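You operate a simulated robot arm through the tools that you are given. There is no shell and no other tool. Be economical: measure what you need, move in short steps, check, and stop when the job is done.

You are at the controls of a simulated robot arm. One attempt, no reset.

Task
Refill the bin that the yellow tag names, set its slider to OK and hang the tag on DONE.
Fine: the box is in the cabinet; shut its door.

Only the result counts: the job must be done as asked and must still hold three seconds after the hand-in. Knocking over, shifting, dropping, spilling or breaking anything else fails it.

Robot
A 6-joint arm with a two-finger parallel gripper on a trunk, on a base that drives. Base frame: it is fixed to the floor where the robot stands at the start and does not move with it; the origin is under the middle of the robot, x ahead of it, y to its left, z up. Readings come in mm, degrees, newtons and seconds.
With the tool pointing down near the work surface it reaches from about 180 to 460 mm from the robot's upright axis, wherever it stands. Its first joint turns from -166.0 to 166.0 degrees. Places, roughly: bin [1000, -100, 1000]; blue bin [1000, -100, 1100]; hook of the done peg [700, 0, 1000]; white door of the grey cabinet [300, -300, 500]; white slider [800, 0, 1100]. Payload 4.1 kg.
The TCP is the grasp point between the finger pads, 23 mm short of the fingertips. In the tool frame z runs along the fingers and y along their closing line. The gripper opens to 94 mm. The fingers are 38 mm wide and 10 mm thick; the gripper's body (54 by 96 mm) begins 39 mm behind the TCP.
Orientation is that of the tool frame in the base frame, as a unit quaternion [x, y, z, w]. With the fingers straight down and closing along the base's y, the tool's x points along the base's -x, its y along +y and its z along -z.

Tools
- The arm moves only by the tool drive_tool. Its arguments are lists of equal length, an entry for each row: "delta_pos": the shift along the tool's x, y, z in mm, a list of three; "turn": the turn, a rotation vector about the tool's x, y, z in degrees, a list of three. In form: {"delta_pos": [[dx, dy, dz], ...], "turn": [[ax, ay, az], ...]}. A call has 1 to 8 rows; each row is the pose to reach, as a shift and turn from the pose commanded when the call began, along the tool's axes at that moment. "jaw" is the opening, from 0 (shut) to 1 (fully open), set as the call begins (left out, the last holds). Each row takes 0.2 s and may step no farther than 50 mm and 8.6 degrees from the row before; otherwise, or with a gripper value out of range, the whole call is refused. Where a pose cannot be reached the arm comes as near as it can. A force on the tool above 60 N (or 10 N above the force at the start of the call, whichever is more), or a blocked arm, ends the call early, and 0.2 s more pass. Each finger travels about 45 mm/s and halts on what it meets, pressing with about 26 N; the grip force reading is that of the motor and also rises with nothing between the fingers. The clock runs only during rows and for 0.2 s after the last one: add rows that repeat a pose to give the fingers time. It gives the time, the measured TCP pose, the force on the tool (base axes), the opening and the grip force at its end, in the units of the frame above (readings bear some noise), with the torque about the TCP (base axes, N m) and any sound that the robot's microphone picked up.
- Cameras (640 x 400 px; columns grow to the right, rows downward): "scene" is now at [17.4, 135.6, 1554.6]; the picture's right is [-0.34, -0.94, 0.00], its down [-0.73, 0.27, -0.63] and it looks along [0.59, -0.22, -0.77] (base axes); focal length 214 px, centre (320, 200). "wrist" rides on the gripper at [86, 16, -74] in the tool frame; the picture's right is [-0.18, 0.98, 0.00], its down [-0.58, -0.11, -0.81] and it looks along [-0.79, -0.15, 0.59] (tool axes); focal length 243 px, centre (320, 200). There is no depth. A picture from a camera that has moved, and an enlarged one, comes with that camera's place and axes in the base frame and with its lens. The place of the scene camera against the robot may be out by one fixed shift of up to 12 mm in any direction.
- snapshot(camera): a new picture of that camera. It takes no simulated time.
- raise_lower(by): slides the trunk up (or, below 0, down) by that many mm; the arm and the scene camera ride with it, the base frame stays. It gives what a move gives, with no picture.
- steer(legs): drives the robot by 1 to 6 legs, each [ahead, turn to the left] in mm and degrees, along the robot's own axes; the way and the turn of a leg run together, so that a leg with both is an arc; at most 1500 mm and 180 degrees a leg. The arm and the cameras ride along, it lands a little off, and it stops where it bumps. It gives what a move gives.
- turn_head(pan, tilt): turns the head with the scene camera to pan (to the left, within 155 degrees either way) and tilt (down, from -29 to 69), counted from straight ahead of the robot. It gives what a move gives.
- zoom(camera, box): a new picture of the part [left, top, right, bottom] of that camera's present view, enlarged. It takes no simulated time.
- job_done(): hands the job in; it is judged then, once.

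Work in short steps. Places have to be worked out from the pictures, the camera data and where the tool is seen: move nearer, look again, correct. Check each grasp and each placing, and mend what went wrong. You have 120 turns and 78 pictures in all, those below and enlarged ones among them. Open the gripper and draw the arm clear of the work before you hand the job in, unless the task says otherwise; then end with one line.

The tools are called after "Request:" as a command line: name --argument value ..., lists and objects as JSON in quotes. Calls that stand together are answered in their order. drive_tool: Moves the arm, as the interface text tells. Its arguments: {"type":"object","properties":{"delta_pos":{"type":"array","items":{"type":"array","items":{"type":"number"}}},"turn":{"type":"array","items":{"type":"array","items":{"type":"number"}}},"jaw":{"type":"number"}},"required":["delta_pos","turn"]} The other tools are called the same way: raise_lower (by) slides the trunk up or down; steer (legs) drives the base; turn_head (pan, tilt) turns the head that bears the scene camera; snapshot (camera) takes a picture; zoom (camera, box) takes an enlarged picture of a part of a camera's view; job_done () hands the job in.

At the start:

```text
time_s: 0.0
tcp_pos: [457.8, -94.0, 1230.1]
orientation: [0.0, 1.0, 0.0, 0.0]
contact_force: [0.6, 0.2, 0.0]
moment: [-0.02, 0.03, -0.03]
grip_width: 94.0
finger_force: 0.2
trunk travel left (down, up): [-525.0, 65.0]
robot x, y, heading: [-2.9, -3.6, -0.0]
head pan, tilt: [-20.1, 50.7]
```

scene: 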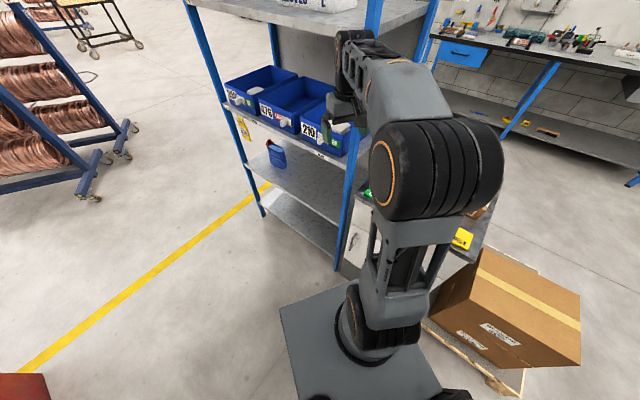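
wrist: 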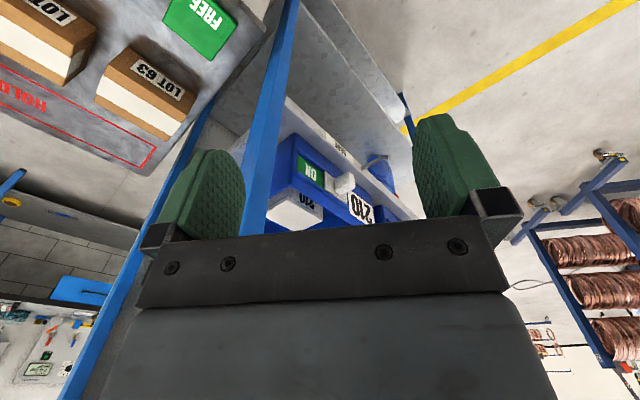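

The picture shows a shelf with three blue bins, a yellow tag and a cabinet under a bench. I enlarge the bins and the cabinet side first.

Request:
zoom --camera "scene" --box '[210, 50, 370, 170]'

Request:
zoom --camera "scene" --box '[320, 150, 500, 290]'

Request:
zoom --camera "wrist" --box '[0, 0, 440, 240]'

```text
3.33 times, centred on (290, 110) of scene
camera zoom: at [17.4, 135.6, 1554.6], right [-0.34, -0.94, 0.0], down [-0.73, 0.27, -0.63], along [0.59, -0.22, -0.77], focal length 715 px, centre (420, 500)
```

zoom: 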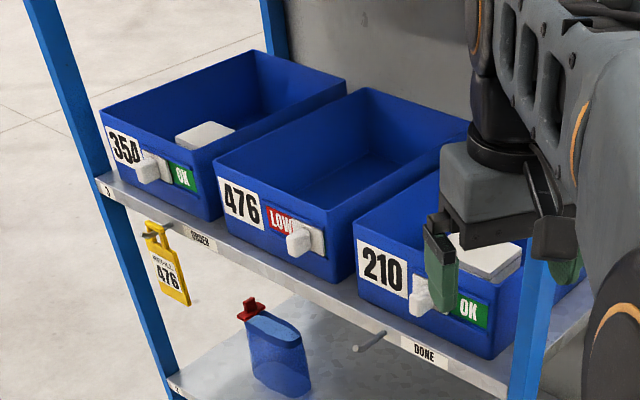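

```text
2.86 times, centred on (410, 220) of scene
camera zoom: at [17.4, 135.6, 1554.6], right [-0.34, -0.94, 0.0], down [-0.73, 0.27, -0.63], along [0.59, -0.22, -0.77], focal length 613 px, centre (63, 143)
```

zoom: 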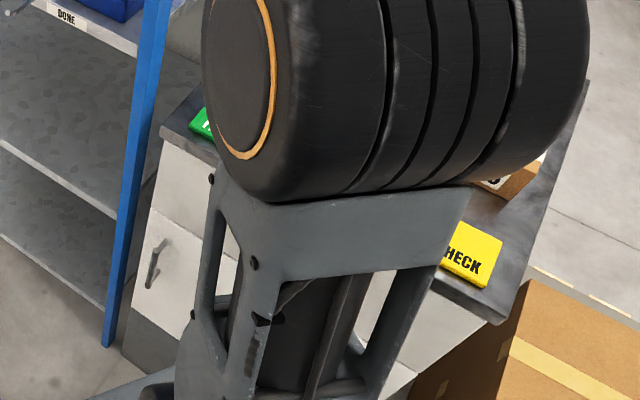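

```text
1.45 times, centred on (220, 120) of wrist
camera zoom: at [371.1, -79.6, 1305.6], right [0.18, 0.98, 0.0], down [0.58, -0.11, 0.81], along [0.79, -0.15, -0.59], focal length 353 px, centre (466, 316)
```

zoom: 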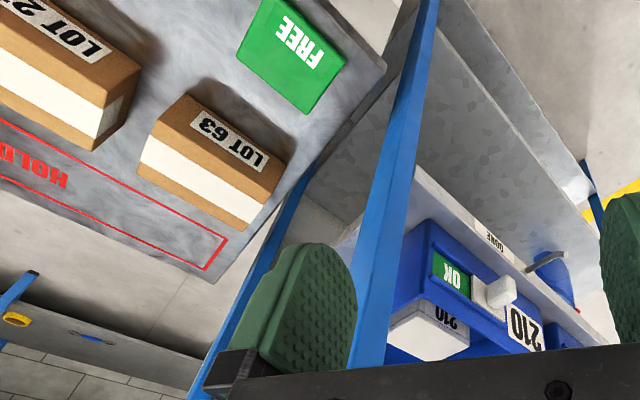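

The tag names 476, and that bin is the empty middle one marked LOW. I turn the head towards the cabinet and look at the surroundings.

Request:
turn_head --pan -60 --tilt 50

Request:
snapshot --camera "scene"

```text
time_s: 1.1
tcp_pos: [457.4, -94.3, 1231.1]
orientation: [0.0, 1.0, 0.0, 0.0]
contact_force: [-0.4, -0.3, 0.5]
moment: [0.01, 0.02, 0.02]
grip_width: 93.9
finger_force: 0.0
trunk travel left (down, up): [-525.0, 65.0]
robot x, y, heading: [-0.8, 3.3, 0.1]
head pan, tilt: [-60.0, 50.0]
```

```text
72 pictures are left
camera scene: at [-15.7, 95.3, 1555.6], right [-0.87, -0.5, 0.0], down [-0.38, 0.66, -0.64], along [0.32, -0.56, -0.77], focal length 214 px, centre (320, 200)
```

scene: 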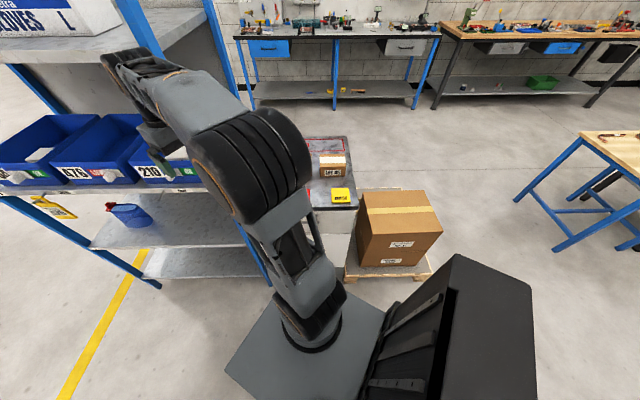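

The arm hides the cabinet, so I swing it left, where only empty floor is, to clear the view.

Request:
drive_tool --delta_pos '[[17, 41, 0], [34, 82, 0], [50, 123, 0], [67, 164, 0], [84, 205, 0], [100, 246, 0], [117, 288, 0], [134, 329, 0]]' --turn '[[0, 0, -6], [0, 0, -12], [0, 0, -18], [0, 0, -24], [0, 0, -30], [0, 0, -36], [0, 0, -42], [0, 0, -48]]'

Request:
snapshot --camera "scene"

```text
time_s: 2.9
tcp_pos: [322.2, 233.8, 1232.6]
orientation: [-0.408, 0.913, 0.0, 0.0]
contact_force: [0.0, -0.2, 0.3]
moment: [-0.01, -0.01, 0.03]
grip_width: 94.2
finger_force: 0.0
trunk travel left (down, up): [-525.0, 65.0]
robot x, y, heading: [0.7, 1.7, 0.1]
head pan, tilt: [-60.0, 50.0]
```

```text
71 pictures are left
camera scene: at [-15.8, 95.8, 1555.5], right [-0.87, -0.5, 0.0], down [-0.38, 0.66, -0.64], along [0.32, -0.56, -0.77], focal length 214 px, centre (320, 200)
```

scene: 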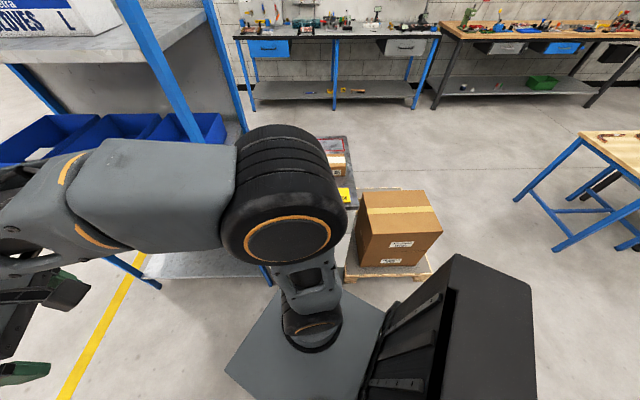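

The arm still blocks the view. Before I back away to see the cabinet front, I check what is behind and to the left of the robot.

Request:
turn_head --pan 130 --tilt 40

Request:
snapshot --camera "scene"

Request:
snapshot --camera "wrist"

```text
time_s: 5.7
tcp_pos: [322.6, 233.3, 1233.8]
orientation: [-0.407, 0.913, 0.0, 0.0]
contact_force: [-0.4, -0.1, 0.6]
moment: [-0.01, 0.0, 0.02]
grip_width: 94.1
finger_force: 0.1
trunk travel left (down, up): [-525.0, 65.0]
robot x, y, heading: [0.5, -0.8, -0.0]
head pan, tilt: [130.0, 40.0]
```

```text
70 pictures are left
camera scene: at [-108.9, 227.1, 1569.7], right [0.77, 0.64, 0.0], down [0.41, -0.49, -0.77], along [-0.49, 0.59, -0.64], focal length 214 px, centre (320, 200)
```

scene: 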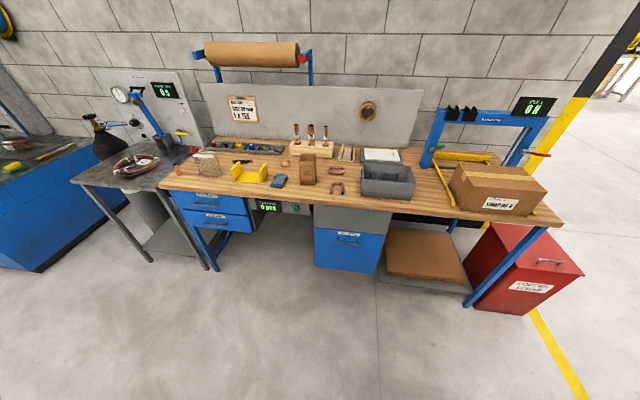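

```text
69 pictures are left
camera wrist: at [252.6, 178.5, 1307.5], right [-0.61, 0.8, 0.0], down [0.47, 0.36, 0.81], along [0.64, 0.49, -0.59], focal length 243 px, centre (320, 200)
```

wrist: 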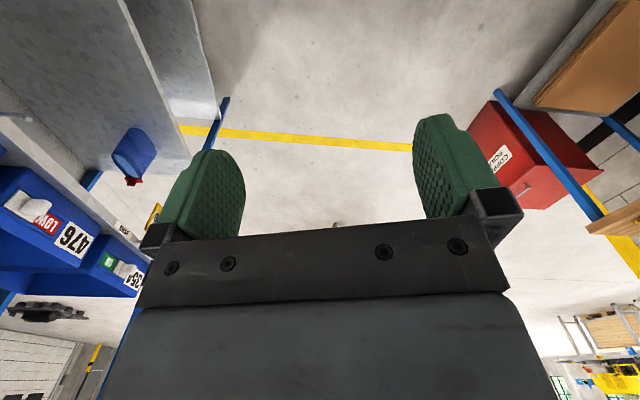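

The space behind is free for well over a metre. I back off 500 mm and look towards the cabinet again.

Request:
steer --legs '[[-500, 0]]'

Request:
turn_head --pan -35 --tilt 40

Request:
snapshot --camera "scene"

```text
time_s: 8.6
tcp_pos: [-182.0, 233.7, 1232.4]
orientation: [-0.41, 0.912, 0.001, 0.0]
contact_force: [0.2, 0.6, -0.7]
moment: [0.02, 0.03, 0.01]
grip_width: 94.0
finger_force: 0.0
trunk travel left (down, up): [-525.0, 65.0]
robot x, y, heading: [-504.2, -2.3, 0.2]
head pan, tilt: [130.0, 40.0]
```

```text
time_s: 11.2
tcp_pos: [-182.9, 233.5, 1232.8]
orientation: [-0.409, 0.913, 0.0, 0.0]
contact_force: [-0.5, 0.6, 0.1]
moment: [0.0, -0.01, 0.02]
grip_width: 94.0
finger_force: 0.1
trunk travel left (down, up): [-525.0, 65.0]
robot x, y, heading: [-501.9, 0.5, 0.1]
head pan, tilt: [-35.0, 40.0]
```

```text
68 pictures are left
camera scene: at [-488.7, 111.8, 1569.7], right [-0.57, -0.82, 0.0], down [-0.53, 0.37, -0.77], along [0.63, -0.44, -0.64], focal length 214 px, centre (320, 200)
```

scene: 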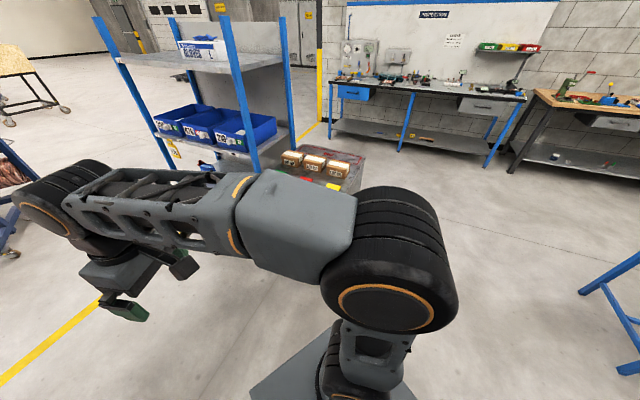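

The arm still hides the cabinet, so the wrist camera will have to look. I turn the robot right in this open space so that the wrist camera faces the cabinet, and I lower the trunk for a more level view.

Request:
steer --legs '[[0, -68]]'

Request:
raise_lower --by -250

Request:
snapshot --camera "wrist"

Request:
snapshot --camera "scene"

```text
time_s: 14.5
tcp_pos: [-166.2, -214.2, 1234.4]
orientation: [0.174, 0.985, 0.0, 0.0]
contact_force: [0.1, -0.5, 0.3]
moment: [-0.02, 0.0, 0.02]
grip_width: 94.0
finger_force: 0.1
trunk travel left (down, up): [-525.0, 65.0]
robot x, y, heading: [-503.8, 1.8, -68.2]
head pan, tilt: [-35.0, 40.0]
```

```text
time_s: 17.1
tcp_pos: [-167.3, -214.0, 982.9]
orientation: [0.174, 0.985, 0.0, 0.001]
contact_force: [-0.1, -0.4, -0.3]
moment: [0.0, 0.02, -0.01]
grip_width: 94.2
finger_force: 0.0
trunk travel left (down, up): [-275.0, 315.0]
robot x, y, heading: [-499.9, -2.8, -68.3]
head pan, tilt: [-35.0, 40.0]
```

```text
67 pictures are left
camera wrist: at [-242.3, -169.5, 1057.5], right [0.51, 0.86, 0.0], down [0.51, -0.3, 0.81], along [0.69, -0.41, -0.59], focal length 243 px, centre (320, 200)
```

wrist: 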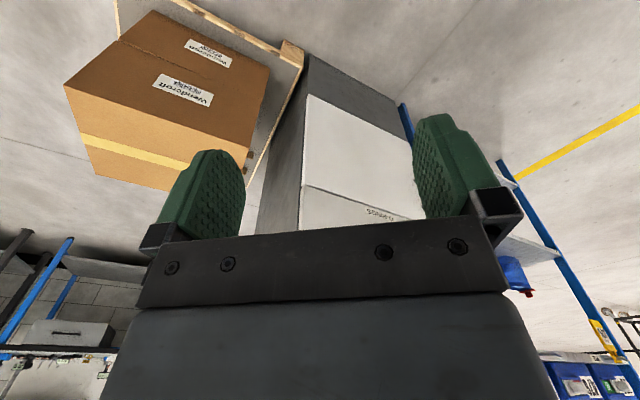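

```text
66 pictures are left
camera scene: at [-384.8, 29.1, 1319.8], right [-0.97, 0.23, 0.0], down [0.15, 0.63, -0.77], along [-0.17, -0.75, -0.64], focal length 214 px, centre (320, 200)
```

scene: 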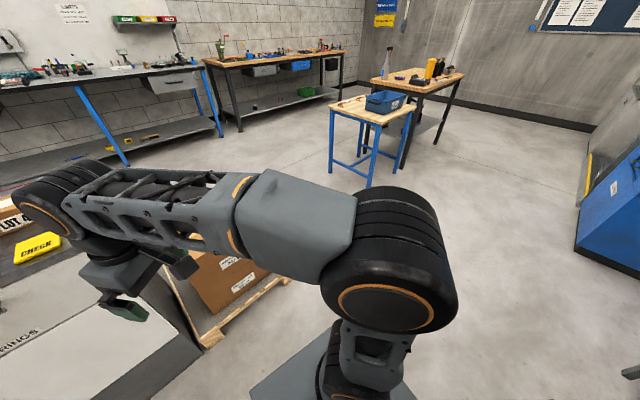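

The pictures put the cabinet front on a line from about (124,-456) to (537,-161), with the rack front continuing along the same 35° line. The door handle is on the rack side near (464,-212,550). I drive parallel to that line and then turn to face it.

Request:
steer --legs '[[0, 103], [760, 0], [0, -90]]'

Request:
snapshot --camera "wrist"

Request:
turn_head --pan 0 --tilt 45

Request:
snapshot --camera "scene"

```text
time_s: 29.3
tcp_pos: [509.2, 295.3, 982.3]
orientation: [0.063, 0.998, -0.001, 0.0]
contact_force: [-0.1, 0.6, 0.5]
moment: [0.01, 0.04, -0.03]
grip_width: 94.2
finger_force: 0.1
trunk travel left (down, up): [-275.0, 315.0]
robot x, y, heading: [131.6, 427.9, -55.1]
head pan, tilt: [-35.0, 40.0]
```

```text
65 pictures are left
camera wrist: at [425.7, 321.4, 1057.4], right [0.31, 0.95, 0.0], down [0.56, -0.18, 0.81], along [0.77, -0.25, -0.59], focal length 243 px, centre (320, 200)
```

wrist: 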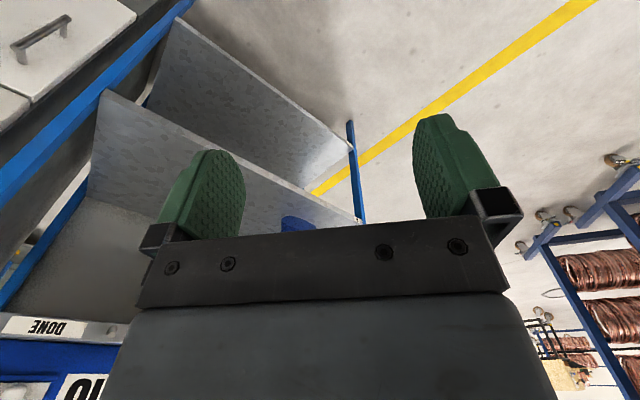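

```text
time_s: 30.4
tcp_pos: [508.1, 296.2, 983.1]
orientation: [0.063, 0.998, 0.0, 0.0]
contact_force: [0.3, 0.1, 0.2]
moment: [-0.02, 0.02, 0.03]
grip_width: 93.9
finger_force: 0.0
trunk travel left (down, up): [-275.0, 315.0]
robot x, y, heading: [133.0, 425.6, -55.2]
head pan, tilt: [0.0, 45.0]
```

```text
64 pictures are left
camera scene: at [288.5, 500.2, 1312.5], right [-0.82, -0.57, 0.0], down [-0.4, 0.58, -0.71], along [0.4, -0.58, -0.71], focal length 214 px, centre (320, 200)
```

scene: 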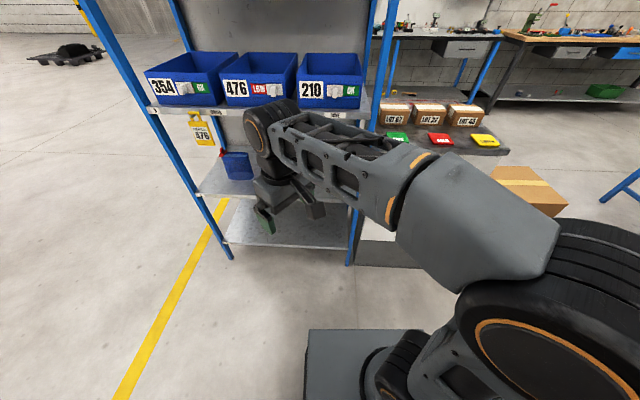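

The rack and cabinet are seen nearly square at about 33°, and the handle triangulates to about (442,-212,555). I swing the arm to point straight ahead and lower the trunk.

Request:
drive_tool --delta_pos '[[20, -36, 0], [40, -71, 0], [60, -107, 0], [79, -143, 0], [99, -178, 0], [119, -214, 0]]' --turn '[[0, 0, 8], [0, 0, 16], [0, 0, 24], [0, 0, 32], [0, 0, 40], [0, 0, 48]]' --jaw 1

Request:
raise_lower --by -200

Request:
snapshot --camera "wrist"

Request:
snapshot --camera "scene"

```text
time_s: 31.8
tcp_pos: [364.2, 97.2, 982.8]
orientation: [0.466, 0.885, 0.0, 0.0]
contact_force: [0.0, 0.3, -0.1]
moment: [0.01, 0.01, 0.0]
grip_width: 94.1
finger_force: 0.1
trunk travel left (down, up): [-275.0, 315.0]
robot x, y, heading: [132.6, 425.1, -55.1]
head pan, tilt: [0.0, 45.0]
```

```text
time_s: 33.9
tcp_pos: [364.5, 97.7, 783.4]
orientation: [0.463, 0.887, 0.0, 0.0]
contact_force: [0.2, 0.6, 1.2]
moment: [0.01, -0.02, -0.01]
grip_width: 94.0
finger_force: 0.2
trunk travel left (down, up): [-75.0, 515.0]
robot x, y, heading: [132.4, 425.9, -55.4]
head pan, tilt: [0.0, 45.0]
```

```text
63 pictures are left
camera wrist: at [328.9, 176.9, 857.3], right [0.91, 0.41, 0.0], down [0.24, -0.54, 0.81], along [0.33, -0.74, -0.59], focal length 243 px, centre (320, 200)
```

wrist: 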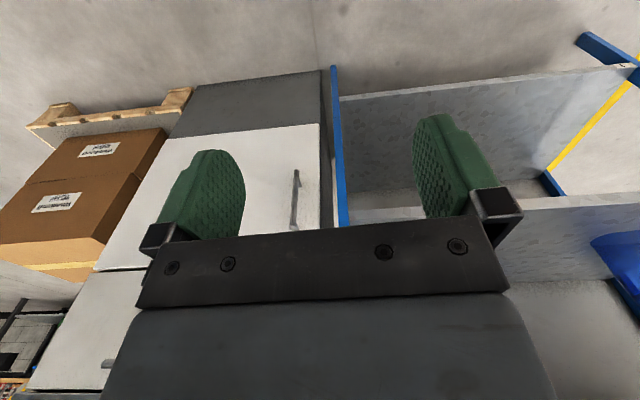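

```text
62 pictures are left
camera scene: at [288.5, 500.2, 1112.5], right [-0.82, -0.57, 0.0], down [-0.4, 0.58, -0.71], along [0.4, -0.58, -0.71], focal length 214 px, centre (320, 200)
```

scene: 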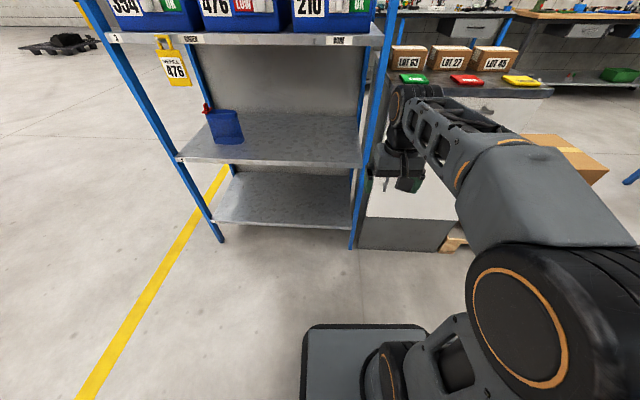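

The door spans about 485 mm with its hinge near (98,-488), and the handle stands vertical at (446,-212) from z 487 to 629. I pitch the tool to horizontal, level with the handle's middle and about 300 mm in front of it.

Request:
drive_tool --delta_pos '[[0, -13, 28], [0, -26, 56], [0, -39, 84], [0, -52, 112], [0, -65, 140], [0, -78, 168], [0, -91, 196], [0, -105, 225]]' --turn '[[0, -8.25, 0], [0, -16.5, 0], [0, -24.75, 0], [0, -33, 0], [0, -41.25, 0], [0, -49.5, 0], [0, -57.75, 0], [0, -66, 0]]'

Request:
drive_tool --delta_pos '[[0, 0, 0], [0, 0, 0], [0, 0, 0]]' --turn '[[0, -8, 0], [0, -16, 0], [0, -24, 0]]'

Request:
snapshot --camera "wrist"

Request:
snapshot --camera "scene"

```text
time_s: 35.7
tcp_pos: [280.4, -9.3, 556.5]
orientation: [0.387, 0.743, -0.252, 0.484]
contact_force: [1.0, 0.9, 0.1]
moment: [-0.01, 0.05, -0.03]
grip_width: 94.2
finger_force: 0.1
out of reach, approached as far as the arm can: row 6, 7, 8
trunk travel left (down, up): [-75.0, 515.0]
robot x, y, heading: [134.1, 427.0, -55.2]
head pan, tilt: [0.0, 45.0]
```

```text
time_s: 36.5
tcp_pos: [272.7, -31.7, 589.2]
orientation: [0.332, 0.626, -0.319, 0.629]
contact_force: [-0.6, 0.5, -0.1]
moment: [-0.01, 0.03, -0.02]
grip_width: 94.0
finger_force: 0.0
out of reach, approached as far as the arm can: row 1, 2, 3
trunk travel left (down, up): [-75.0, 515.0]
robot x, y, heading: [129.6, 429.9, -55.5]
head pan, tilt: [0.0, 45.0]
```

```text
61 pictures are left
camera wrist: at [244.3, 37.8, 503.4], right [0.8, 0.56, 0.2], down [-0.56, 0.59, 0.58], along [0.21, -0.58, 0.79], focal length 243 px, centre (320, 200)
```

wrist: 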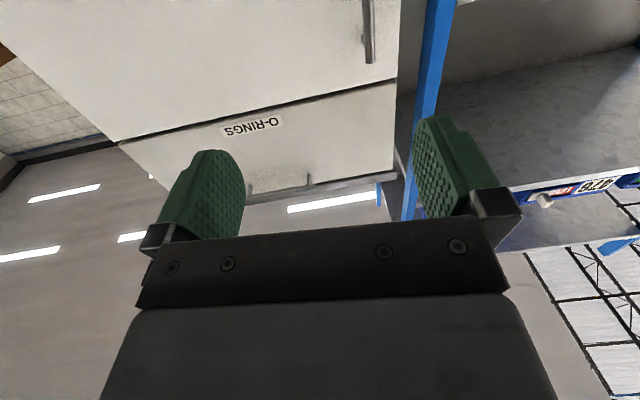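

```text
60 pictures are left
camera scene: at [288.5, 500.5, 1112.5], right [-0.82, -0.57, 0.0], down [-0.4, 0.58, -0.71], along [0.4, -0.58, -0.71], focal length 214 px, centre (320, 200)
```

scene: 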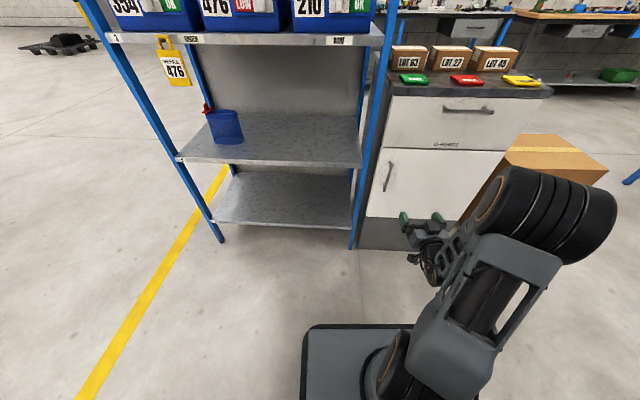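

The door and handle are in clear view now, and the O-RINGS drawer sits above the door. The arm is at its reach limit, so I draw the tool back, lower the trunk fully and drive closer.

Request:
drive_tool --delta_pos '[[0, 10, -40], [0, 20, -80], [0, 30, -120], [0, 40, -160]]' --turn '[[0, 0, 0], [0, 0, 0], [0, 0, 0], [0, 0, 0]]'

Request:
raise_lower --by -70

Request:
steer --legs '[[270, 0]]'

Request:
snapshot --camera "scene"

```text
time_s: 37.5
tcp_pos: [169.3, 4.4, 584.1]
orientation: [0.329, 0.627, -0.326, 0.627]
contact_force: [0.5, 0.4, -0.2]
moment: [0.04, 0.02, -0.03]
grip_width: 94.1
finger_force: 0.1
out of reach, approached as far as the arm can: row 1, 2, 3, 4
trunk travel left (down, up): [-75.0, 515.0]
robot x, y, heading: [133.7, 429.3, -55.0]
head pan, tilt: [0.0, 45.0]
```

```text
time_s: 38.6
tcp_pos: [168.8, 3.5, 514.9]
orientation: [0.329, 0.627, -0.326, 0.627]
contact_force: [0.7, 0.0, -0.8]
moment: [0.01, -0.04, 0.02]
grip_width: 93.9
finger_force: 0.0
trunk travel left (down, up): [-5.0, 585.0]
robot x, y, heading: [135.8, 427.3, -55.2]
head pan, tilt: [0.0, 45.0]
```

```text
time_s: 40.5
tcp_pos: [327.0, -223.7, 515.0]
orientation: [0.33, 0.626, -0.326, 0.626]
contact_force: [0.3, 0.3, 0.6]
moment: [0.01, 0.04, 0.01]
grip_width: 94.0
finger_force: 0.1
trunk travel left (down, up): [-5.0, 585.0]
robot x, y, heading: [293.1, 198.6, -55.2]
head pan, tilt: [0.0, 45.0]
```

```text
59 pictures are left
camera scene: at [446.8, 271.8, 1042.5], right [-0.82, -0.57, 0.0], down [-0.4, 0.58, -0.71], along [0.4, -0.58, -0.71], focal length 214 px, centre (320, 200)
```

scene: 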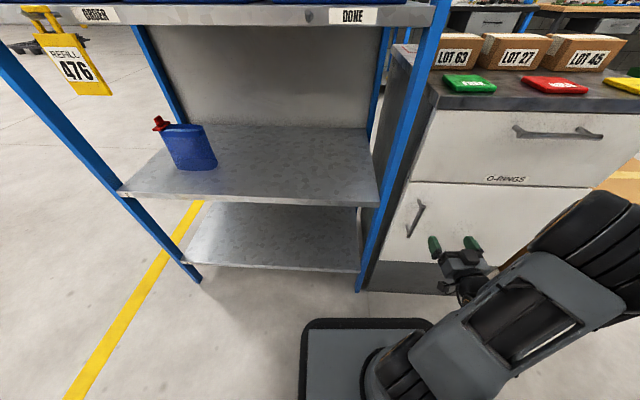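

The arm ended up to the right of the handle, with the TCP about 105 mm right and 57 mm in front. I shift it left and up with a small retreat, and see whether that pose can be reached.

Request:
drive_tool --delta_pos '[[-10, 20, -20], [-20, 50, -30], [-30, 80, -30], [-43, 105, -30]]' --turn '[[0, 0, 0], [0, 0, 0], [0, 0, 0], [0, 0, 0]]'

Request:
snapshot --camera "wrist"

```text
time_s: 41.5
tcp_pos: [360.4, -239.1, 528.3]
orientation: [0.33, 0.626, -0.326, 0.626]
contact_force: [0.0, -1.4, 0.5]
moment: [-0.02, -0.02, 0.03]
grip_width: 94.0
finger_force: 0.2
out of reach, approached as far as the arm can: row 1, 2, 3, 4
trunk travel left (down, up): [-5.0, 585.0]
robot x, y, heading: [291.5, 197.6, -55.1]
head pan, tilt: [0.0, 45.0]
```

```text
58 pictures are left
camera wrist: at [331.6, -169.0, 441.9], right [0.81, 0.56, 0.19], down [-0.55, 0.6, 0.58], along [0.21, -0.57, 0.79], focal length 243 px, centre (320, 200)
```

wrist: 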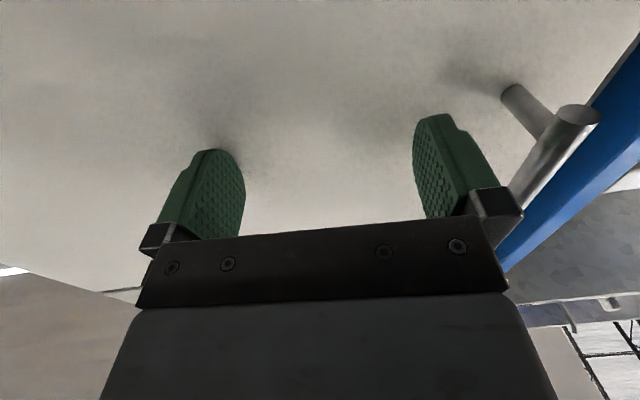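

The arm cannot fold further in with the tool level: it has a minimum radius of about 430 mm. I back the robot off 110 mm so that there is room to line up with the handle.

Request:
steer --legs '[[-110, 0]]'

Request:
drive_tool --delta_pos '[[-10, 25, 0], [-20, 50, 0], [-30, 75, 0], [-30, 86, 0]]' --turn '[[0, 0, 0], [0, 0, 0], [0, 0, 0], [0, 0, 0]]'

Request:
snapshot --camera "wrist"

```text
time_s: 42.7
tcp_pos: [296.0, -147.1, 528.6]
orientation: [0.329, 0.627, -0.325, 0.627]
contact_force: [0.4, 0.0, 0.3]
moment: [-0.02, 0.0, -0.01]
grip_width: 94.1
finger_force: 0.0
trunk travel left (down, up): [-5.0, 585.0]
robot x, y, heading: [230.6, 289.0, -55.3]
head pan, tilt: [0.0, 45.0]
```

```text
time_s: 43.7
tcp_pos: [364.1, -159.9, 556.6]
orientation: [0.329, 0.627, -0.326, 0.627]
contact_force: [0.5, 0.0, 0.3]
moment: [0.0, 0.0, -0.02]
grip_width: 94.1
finger_force: 0.1
out of reach, approached as far as the arm can: row 1, 2, 3, 4
trunk travel left (down, up): [-5.0, 585.0]
robot x, y, heading: [227.2, 292.9, -55.3]
head pan, tilt: [0.0, 45.0]
```

```text
57 pictures are left
camera wrist: at [335.8, -89.9, 470.1], right [0.81, 0.56, 0.19], down [-0.55, 0.6, 0.58], along [0.21, -0.57, 0.79], focal length 243 px, centre (320, 200)
```

wrist: 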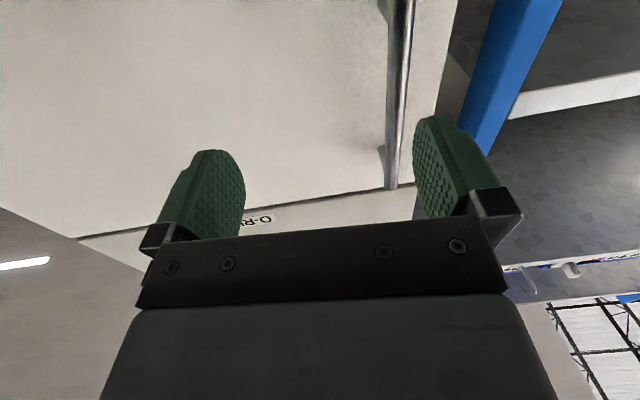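

Combining the wrist views puts the handle bar at about (439,-186), z 511–644. That is 47 mm left and 64 mm ahead of the TCP, so I shift left first and then move in.

Request:
drive_tool --delta_pos '[[0, 25, 0], [0, 47, 0], [0, 47, 0]]' --turn '[[0, 0, 0], [0, 0, 0], [0, 0, 0]]'

Request:
snapshot --camera "wrist"

```text
time_s: 44.5
tcp_pos: [406.8, -157.0, 551.2]
orientation: [0.329, 0.626, -0.326, 0.627]
contact_force: [-0.5, 0.1, -0.8]
moment: [0.03, -0.01, 0.02]
grip_width: 94.1
finger_force: 0.0
out of reach, approached as far as the arm can: row 1, 2, 3
trunk travel left (down, up): [-5.0, 585.0]
robot x, y, heading: [231.2, 292.0, -55.5]
head pan, tilt: [0.0, 45.0]
```

```text
56 pictures are left
camera wrist: at [377.8, -86.0, 465.2], right [0.81, 0.56, 0.19], down [-0.55, 0.6, 0.58], along [0.21, -0.57, 0.79], focal length 243 px, centre (320, 200)
```

wrist: 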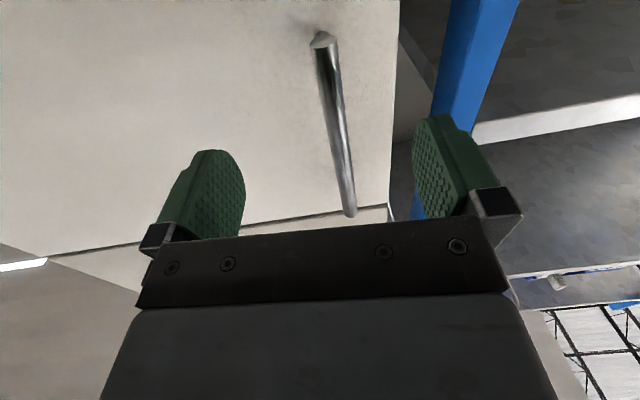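

The bar is nearly centred between the fingers. I move forward 42 mm with a 9 mm shift left and check.

Request:
drive_tool --delta_pos '[[0, 9, 10], [0, 9, 25], [0, 9, 42]]' --turn '[[0, 0, 0], [0, 0, 0], [0, 0, 0]]'

Request:
snapshot --camera "wrist"

```text
time_s: 45.3
tcp_pos: [440.8, -184.9, 552.7]
orientation: [0.33, 0.627, -0.325, 0.627]
contact_force: [0.4, 0.4, -0.1]
moment: [-0.04, -0.02, -0.03]
grip_width: 94.2
finger_force: 0.1
trunk travel left (down, up): [-5.0, 585.0]
robot x, y, heading: [225.7, 292.4, -55.6]
head pan, tilt: [0.0, 45.0]
```

```text
55 pictures are left
camera wrist: at [411.3, -115.7, 465.8], right [0.81, 0.56, 0.19], down [-0.55, 0.6, 0.58], along [0.21, -0.58, 0.79], focal length 243 px, centre (320, 200)
```

wrist: 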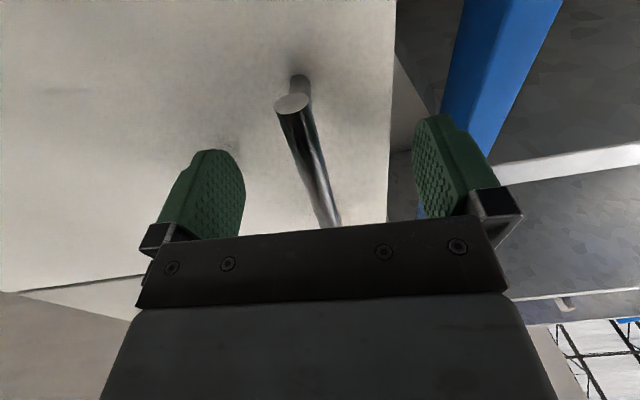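

The pose was reached with the bar on the TCP and between the fingers. I close on it.

Request:
drive_tool --delta_pos '[[0, 0, 0], [0, 0, 0], [0, 0, 0], [0, 0, 0], [0, 0, 0], [0, 0, 0]]' --turn '[[0, 0, 0], [0, 0, 0], [0, 0, 0], [0, 0, 0], [0, 0, 0], [0, 0, 0]]' --jaw 0

```text
time_s: 46.7
tcp_pos: [440.2, -186.2, 551.9]
orientation: [0.33, 0.627, -0.326, 0.626]
contact_force: [-5.0, -3.0, -1.8]
moment: [-0.69, 1.02, 0.0]
grip_width: 11.9
finger_force: 44.7
trunk travel left (down, up): [-5.0, 585.0]
robot x, y, heading: [232.0, 288.9, -55.6]
head pan, tilt: [0.0, 45.0]
```

The bar is held, with the jaws stopped at 11.9 mm. I pull the door through its first 8° along its arc about the hinge.

Request:
drive_tool --delta_pos '[[0, -1.6, -14.9], [0, -3.8, -29.7], [0, -6.5, -44.4], [0, -9.7, -59.1]]' --turn '[[-2, 0, 0], [-4, 0, 0], [-6, 0, 0], [-8, 0, 0]]'

```text
time_s: 47.7
tcp_pos: [400.1, -139.5, 552.8]
orientation: [0.281, 0.648, -0.279, 0.65]
contact_force: [29.9, 31.0, 19.0]
moment: [-1.16, -0.51, -0.05]
grip_width: 11.7
finger_force: 44.8
trunk travel left (down, up): [-5.0, 585.0]
robot x, y, heading: [227.0, 291.7, -55.0]
head pan, tilt: [0.0, 45.0]
```

The door opens, but the side force of 42 N towards the rack shows that my arc was slightly tight. I ease the tool 5 mm sideways, then back the base with a slight turn so the TCP follows the arc.

Request:
drive_tool --delta_pos '[[0, 5, 0], [0, 5, 0]]' --turn '[[0, 0, 0], [0, 0, 0]]'

Request:
steer --legs '[[-57, -1.8]]'

Request:
snapshot --camera "scene"

```text
time_s: 48.3
tcp_pos: [401.8, -141.9, 553.5]
orientation: [0.283, 0.648, -0.282, 0.649]
contact_force: [21.0, 20.2, 17.7]
moment: [-0.69, -0.01, -0.12]
grip_width: 11.4
finger_force: 44.6
out of reach, approached as far as the arm can: row 1, 2
trunk travel left (down, up): [-5.0, 585.0]
robot x, y, heading: [231.8, 289.0, -55.4]
head pan, tilt: [0.0, 45.0]
```

```text
time_s: 49.3
tcp_pos: [355.3, -100.0, 551.8]
orientation: [0.296, 0.642, -0.294, 0.643]
contact_force: [-4.4, -5.5, 18.4]
moment: [-0.21, 0.97, -0.1]
grip_width: 11.8
finger_force: 44.7
trunk travel left (down, up): [-5.0, 585.0]
robot x, y, heading: [198.3, 339.1, -57.4]
head pan, tilt: [0.0, 45.0]
```

```text
54 pictures are left
camera scene: at [353.2, 407.6, 1042.5], right [-0.84, -0.54, 0.0], down [-0.38, 0.59, -0.71], along [0.38, -0.59, -0.71], focal length 214 px, centre (320, 200)
```

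scene: 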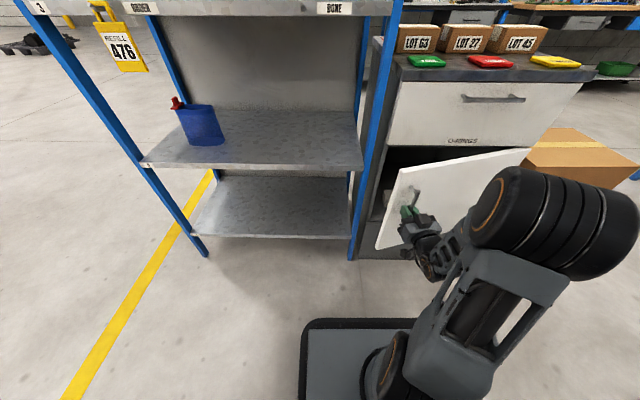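

The forces are low and the door stands about 16° open. I continue with the next backing arc.

Request:
steer --legs '[[-61, -4]]'

```text
time_s: 50.3
tcp_pos: [290.5, -59.9, 552.1]
orientation: [0.32, 0.63, -0.317, 0.633]
contact_force: [-22.1, -44.7, 0.9]
moment: [0.1, 1.28, 0.06]
grip_width: 11.7
finger_force: 44.8
trunk travel left (down, up): [-5.0, 585.0]
robot x, y, heading: [164.4, 393.1, -61.4]
head pan, tilt: [0.0, 45.0]
```

The force is now mostly inward toward the hinge, and the door is at about 26°. I continue with a little more turn.

Request:
steer --legs '[[-43, -6.5]]'

Request:
snapshot --camera "scene"

```text
time_s: 51.2
tcp_pos: [220.7, -32.4, 552.4]
orientation: [0.355, 0.61, -0.353, 0.614]
contact_force: [-6.7, -21.6, -9.7]
moment: [0.31, 0.71, 0.17]
grip_width: 11.7
finger_force: 44.9
trunk travel left (down, up): [-5.0, 585.0]
robot x, y, heading: [147.6, 431.4, -67.9]
head pan, tilt: [0.0, 45.0]
```

```text
53 pictures are left
camera scene: at [313.6, 468.1, 1042.5], right [-0.93, -0.38, 0.0], down [-0.27, 0.66, -0.71], along [0.27, -0.65, -0.71], focal length 214 px, centre (320, 200)
```

scene: 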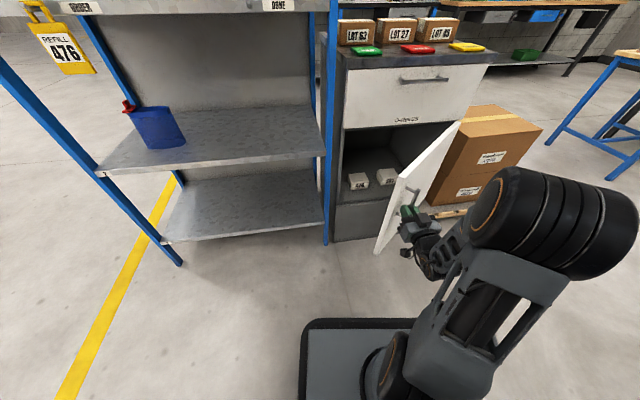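

The door is about 36° open and white boxes are visible inside. I pull it further and enlarge the boxes.

Request:
zoom --camera "scene" --box '[325, 140, 425, 210]'

Request:
steer --legs '[[-25, -8]]'

```text
5.71 times, centred on (375, 175) of scene
camera zoom: at [313.6, 468.1, 1042.5], right [-0.93, -0.38, 0.0], down [-0.27, 0.66, -0.71], along [0.27, -0.65, -0.71], focal length 1226 px, centre (6, 343)
```

zoom: 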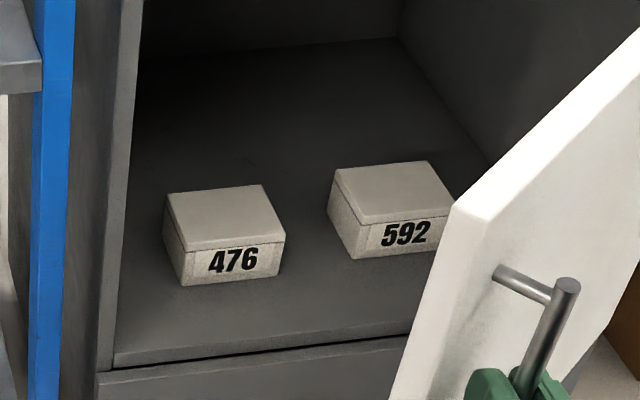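

```text
time_s: 52.2
tcp_pos: [148.8, -17.6, 552.0]
orientation: [0.395, 0.585, -0.396, 0.588]
contact_force: [-3.5, -45.0, -6.2]
moment: [-0.08, 0.2, 0.0]
grip_width: 11.6
finger_force: 45.5
trunk travel left (down, up): [-5.0, 585.0]
robot x, y, heading: [135.6, 456.6, -76.0]
head pan, tilt: [0.0, 45.0]
```

Inside are boxes 476 and 592, and 476 stands on the cabinet floor nearer the rack side. I continue opening with another turn.

Request:
steer --legs '[[0, -9]]'

```text
time_s: 53.3
tcp_pos: [75.3, -12.9, 553.7]
orientation: [0.438, 0.552, -0.442, 0.555]
contact_force: [4.0, -40.4, -6.4]
moment: [0.11, -0.28, 0.01]
grip_width: 11.8
finger_force: 44.7
trunk travel left (down, up): [-5.0, 585.0]
robot x, y, heading: [137.3, 457.8, -84.9]
head pan, tilt: [0.0, 45.0]
```

The door is about 56° open, but the tool now lies nearly along the door face. I release the bar with a partial opening and draw back; then I will push the door further from its inner side.

Request:
drive_tool --delta_pos '[[0, 0, 0], [0, 0, 0], [0, 0, -15], [0, 0, -30], [0, 0, -45]]' --turn '[[0, 0, 0], [0, 0, 0], [0, 0, 0], [0, 0, 0], [0, 0, 0]]' --jaw 0.35

Request:
steer --legs '[[-120, 0]]'

Request:
snapshot --camera "scene"

```text
time_s: 54.5
tcp_pos: [53.3, 3.5, 552.9]
orientation: [0.437, 0.552, -0.442, 0.556]
contact_force: [1.1, -0.6, 1.1]
moment: [0.02, -0.01, 0.0]
grip_width: 32.9
finger_force: 0.1
out of reach, approached as far as the arm can: row 3, 4, 5
trunk travel left (down, up): [-5.0, 585.0]
robot x, y, heading: [138.0, 455.4, -84.9]
head pan, tilt: [0.0, 45.0]
```

```text
time_s: 55.7
tcp_pos: [42.2, 120.9, 551.7]
orientation: [0.438, 0.552, -0.442, 0.555]
contact_force: [0.5, 0.9, -0.3]
moment: [0.0, -0.01, -0.02]
grip_width: 33.0
finger_force: 0.1
trunk travel left (down, up): [-5.0, 585.0]
robot x, y, heading: [124.7, 574.4, -84.5]
head pan, tilt: [0.0, 45.0]
```

```text
51 pictures are left
camera scene: at [300.2, 563.3, 1042.5], right [-1.0, -0.09, 0.0], down [-0.07, 0.7, -0.71], along [0.07, -0.7, -0.71], focal length 214 px, centre (320, 200)
```

scene: 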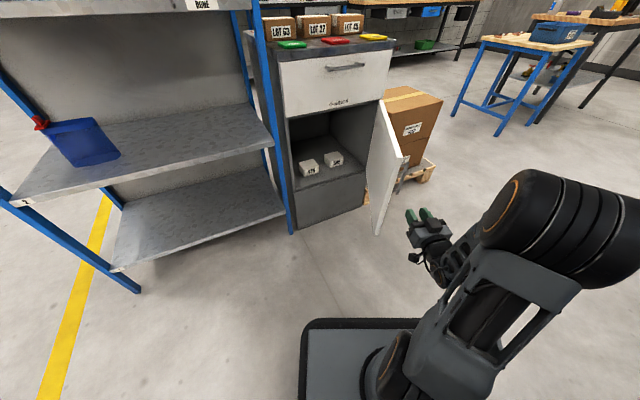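

The gripper is clear of the handle. I turn left to bring it round the door tip, drive ahead and sweep right to push the door from inside.

Request:
steer --legs '[[0, 22], [220, 0]]'

Request:
snapshot --camera "scene"

```text
time_s: 58.6
tcp_pos: [320.6, -71.6, 552.1]
orientation: [0.322, 0.626, -0.326, 0.631]
contact_force: [0.3, 0.1, 0.5]
moment: [-0.03, 0.0, -0.01]
grip_width: 32.7
finger_force: 0.1
trunk travel left (down, up): [-5.0, 585.0]
robot x, y, heading: [231.7, 377.5, -62.3]
head pan, tilt: [0.0, 45.0]
```

```text
50 pictures are left
camera scene: at [391.0, 432.5, 1042.5], right [-0.89, -0.46, 0.0], down [-0.33, 0.63, -0.71], along [0.33, -0.63, -0.71], focal length 214 px, centre (320, 200)
```

scene: 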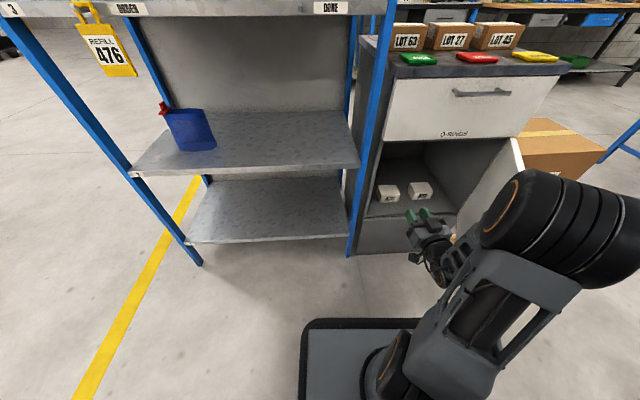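

The gripper is now on the inner side of the door. I sweep right to push the door further open.

Request:
steer --legs '[[0, -45]]'

Request:
snapshot --camera "scene"

```text
time_s: 61.0
tcp_pos: [-24.2, -6.9, 553.0]
orientation: [-0.537, -0.455, 0.543, -0.459]
contact_force: [-0.4, -0.3, 0.3]
moment: [-0.03, -0.06, -0.02]
grip_width: 33.2
finger_force: 0.1
trunk travel left (down, up): [-5.0, 585.0]
robot x, y, heading: [229.6, 378.5, -107.3]
head pan, tilt: [0.0, 45.0]
```

```text
49 pictures are left
camera scene: at [386.3, 304.4, 1042.5], right [-0.95, 0.3, 0.0], down [0.21, 0.68, -0.71], along [-0.21, -0.68, -0.71], focal length 214 px, centre (320, 200)
```

scene: 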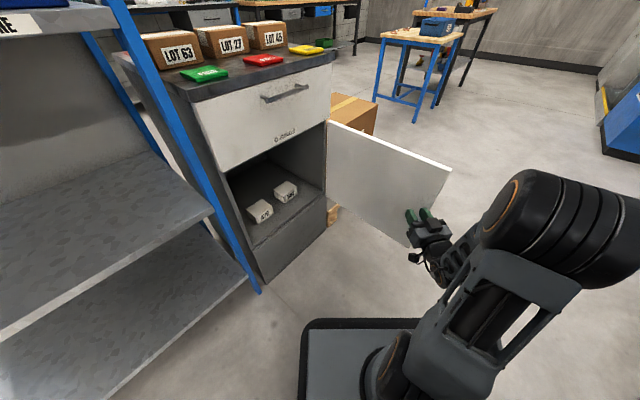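

The door now stands about 90° open. I enlarge the boxes from this new place so that I can triangulate them.

Request:
zoom --camera "scene" --box '[215, 150, 345, 240]'

```text
4.44 times, centred on (280, 195) of scene
camera zoom: at [386.3, 304.4, 1042.5], right [-0.95, 0.3, 0.0], down [0.21, 0.68, -0.71], along [-0.21, -0.68, -0.71], focal length 953 px, centre (498, 222)
```

zoom: 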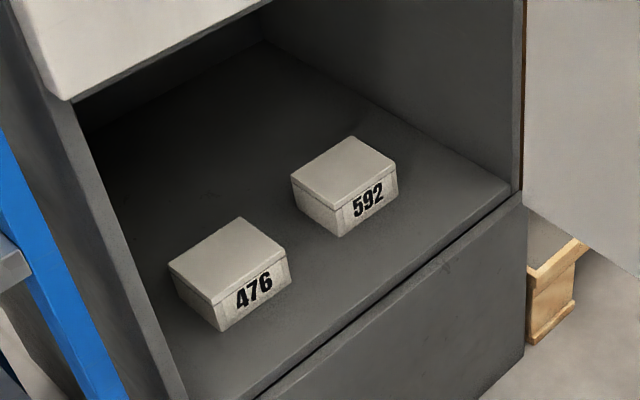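

The views give box 476 as about 87×73×41 mm, with its top centre near (450,-377,358) and yaw about 32°. I raise the arm above the door and drive round to face the box.

Request:
raise_lower --by 260

Request:
steer --legs '[[0, -39], [214, 0], [0, 88]]'

Request:
snapshot --camera "scene"

```text
time_s: 63.7
tcp_pos: [-23.5, -4.1, 811.9]
orientation: [-0.537, -0.456, 0.542, -0.458]
contact_force: [-0.4, -0.6, 0.0]
moment: [-0.03, 0.02, -0.02]
grip_width: 32.9
finger_force: 0.0
trunk travel left (down, up): [-265.0, 325.0]
robot x, y, heading: [229.2, 376.4, -107.5]
head pan, tilt: [0.0, 45.0]
```

```text
time_s: 70.9
tcp_pos: [167.5, -186.9, 811.9]
orientation: [0.302, 0.636, -0.306, 0.641]
contact_force: [0.5, -0.6, -0.1]
moment: [0.01, -0.02, 0.01]
grip_width: 33.0
finger_force: 0.1
trunk travel left (down, up): [-265.0, 325.0]
robot x, y, heading: [47.8, 253.2, -58.6]
head pan, tilt: [0.0, 45.0]
```

```text
47 pictures are left
camera scene: at [204.7, 320.7, 1302.5], right [-0.85, -0.52, 0.0], down [-0.37, 0.6, -0.71], along [0.37, -0.6, -0.71], focal length 214 px, centre (320, 200)
```

scene: 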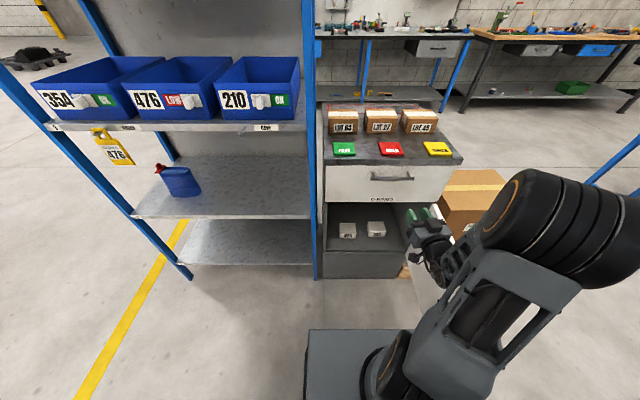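

The robot faces the cabinet squarely. I need the wrist camera on top for the pick, so I roll the tool about its own axis and see whether the arm allows it.

Request:
drive_tool --delta_pos '[[0, 0, 0], [0, 0, 0], [0, 0, 0], [0, 0, 0], [0, 0, 0], [0, 0, 0], [0, 0, 0], [0, 0, 0]]' --turn '[[0, 0, 8.5], [0, 0, 17], [0, 0, 25.5], [0, 0, 34], [0, 0, 42.5], [0, 0, 51], [0, 0, 59.5], [0, 0, 68]]'

Request:
drive_tool --delta_pos '[[0, 0, 0], [0, 0, 0], [0, 0, 0], [0, 0, 0], [0, 0, 0], [0, 0, 0], [0, 0, 0], [0, 0, 0]]' --turn '[[0, 0, 8.5], [0, 0, 17], [0, 0, 25.5], [0, 0, 34], [0, 0, 42.5], [0, 0, 51], [0, 0, 59.5], [0, 0, 68]]'

```text
time_s: 72.7
tcp_pos: [168.0, -187.3, 812.4]
orientation: [0.606, 0.358, 0.106, 0.702]
contact_force: [-0.1, -0.5, -0.6]
moment: [-0.02, -0.02, -0.02]
grip_width: 32.8
finger_force: 0.1
trunk travel left (down, up): [-265.0, 325.0]
robot x, y, heading: [47.9, 259.3, -58.4]
head pan, tilt: [0.0, 45.0]
```

```text
time_s: 74.5
tcp_pos: [168.9, -186.7, 811.0]
orientation: [0.703, -0.042, 0.481, 0.522]
contact_force: [-0.5, -0.4, -0.4]
moment: [0.02, 0.0, 0.03]
grip_width: 32.9
finger_force: 0.1
trunk travel left (down, up): [-265.0, 325.0]
robot x, y, heading: [48.2, 257.2, -58.5]
head pan, tilt: [0.0, 45.0]
```

The roll works, so I finish the last 44°.

Request:
drive_tool --delta_pos '[[0, 0, 0], [0, 0, 0], [0, 0, 0], [0, 0, 0], [0, 0, 0], [0, 0, 0]]' --turn '[[0, 0, 7.4], [0, 0, 14.7], [0, 0, 22], [0, 0, 29.4], [0, 0, 36.7], [0, 0, 44]]' --jaw 1

Request:
snapshot --camera "wrist"

```text
time_s: 75.9
tcp_pos: [169.5, -186.0, 811.9]
orientation: [0.636, -0.302, 0.642, 0.304]
contact_force: [-0.8, 1.0, 0.1]
moment: [-0.03, -0.03, 0.03]
grip_width: 94.0
finger_force: 0.0
trunk travel left (down, up): [-265.0, 325.0]
robot x, y, heading: [46.0, 253.8, -58.4]
head pan, tilt: [0.0, 45.0]
```

```text
46 pictures are left
camera wrist: at [109.2, -139.4, 897.6], right [-0.76, -0.62, -0.19], down [-0.42, 0.69, -0.59], along [0.49, -0.37, -0.79], focal length 243 px, centre (320, 200)
```

wrist: 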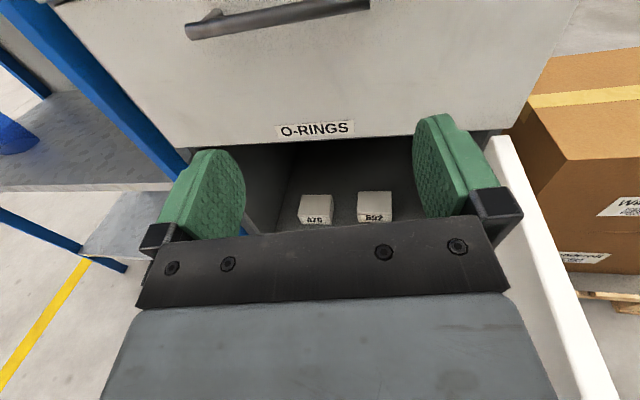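

The camera now sits on top, and this view confirms box 476 at (447,-373,358), in agreement with the other estimate. I yaw the tool to square with the box and pitch it 45° down.

Request:
drive_tool --delta_pos '[[0, 0, 0]]' --turn '[[-7.3, 0, 0]]'

Request:
drive_tool --delta_pos '[[0, 0, 0], [0, 0, 0], [0, 0, 0], [0, 0, 0], [0, 0, 0], [0, 0, 0]]' --turn '[[0, -7.5, 0], [0, -15, 0], [0, -22.5, 0], [0, -30, 0], [0, -37.5, 0], [0, -45, 0]]'

Request:
raise_lower --by -260

Request:
snapshot --camera "scene"

```text
time_s: 76.3
tcp_pos: [169.4, -200.1, 811.3]
orientation: [0.616, -0.342, 0.621, 0.345]
contact_force: [-0.3, 0.1, -0.3]
moment: [-0.01, -0.02, 0.0]
grip_width: 93.8
finger_force: 0.0
out of reach, approached as far as the arm can: row 1
trunk travel left (down, up): [-265.0, 325.0]
robot x, y, heading: [47.3, 253.7, -58.6]
head pan, tilt: [0.0, 45.0]
```

```text
time_s: 77.7
tcp_pos: [168.6, -201.5, 811.8]
orientation: [0.806, -0.449, 0.337, 0.189]
contact_force: [-0.1, 0.0, 0.5]
moment: [-0.02, 0.02, 0.02]
grip_width: 94.0
finger_force: 0.0
trunk travel left (down, up): [-265.0, 325.0]
robot x, y, heading: [43.9, 253.9, -58.4]
head pan, tilt: [0.0, 45.0]
```

```text
time_s: 80.4
tcp_pos: [167.5, -200.6, 550.6]
orientation: [0.806, -0.447, 0.339, 0.188]
contact_force: [0.7, 0.1, 0.4]
moment: [0.03, 0.03, 0.0]
grip_width: 94.2
finger_force: 0.1
trunk travel left (down, up): [-5.0, 585.0]
robot x, y, heading: [45.1, 258.9, -58.8]
head pan, tilt: [0.0, 45.0]
```

```text
45 pictures are left
camera scene: at [204.7, 320.7, 1042.5], right [-0.85, -0.52, 0.0], down [-0.37, 0.6, -0.71], along [0.37, -0.6, -0.71], focal length 214 px, centre (320, 200)
```

scene: 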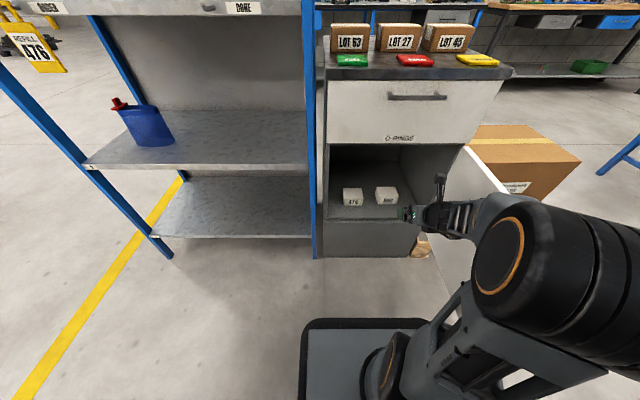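

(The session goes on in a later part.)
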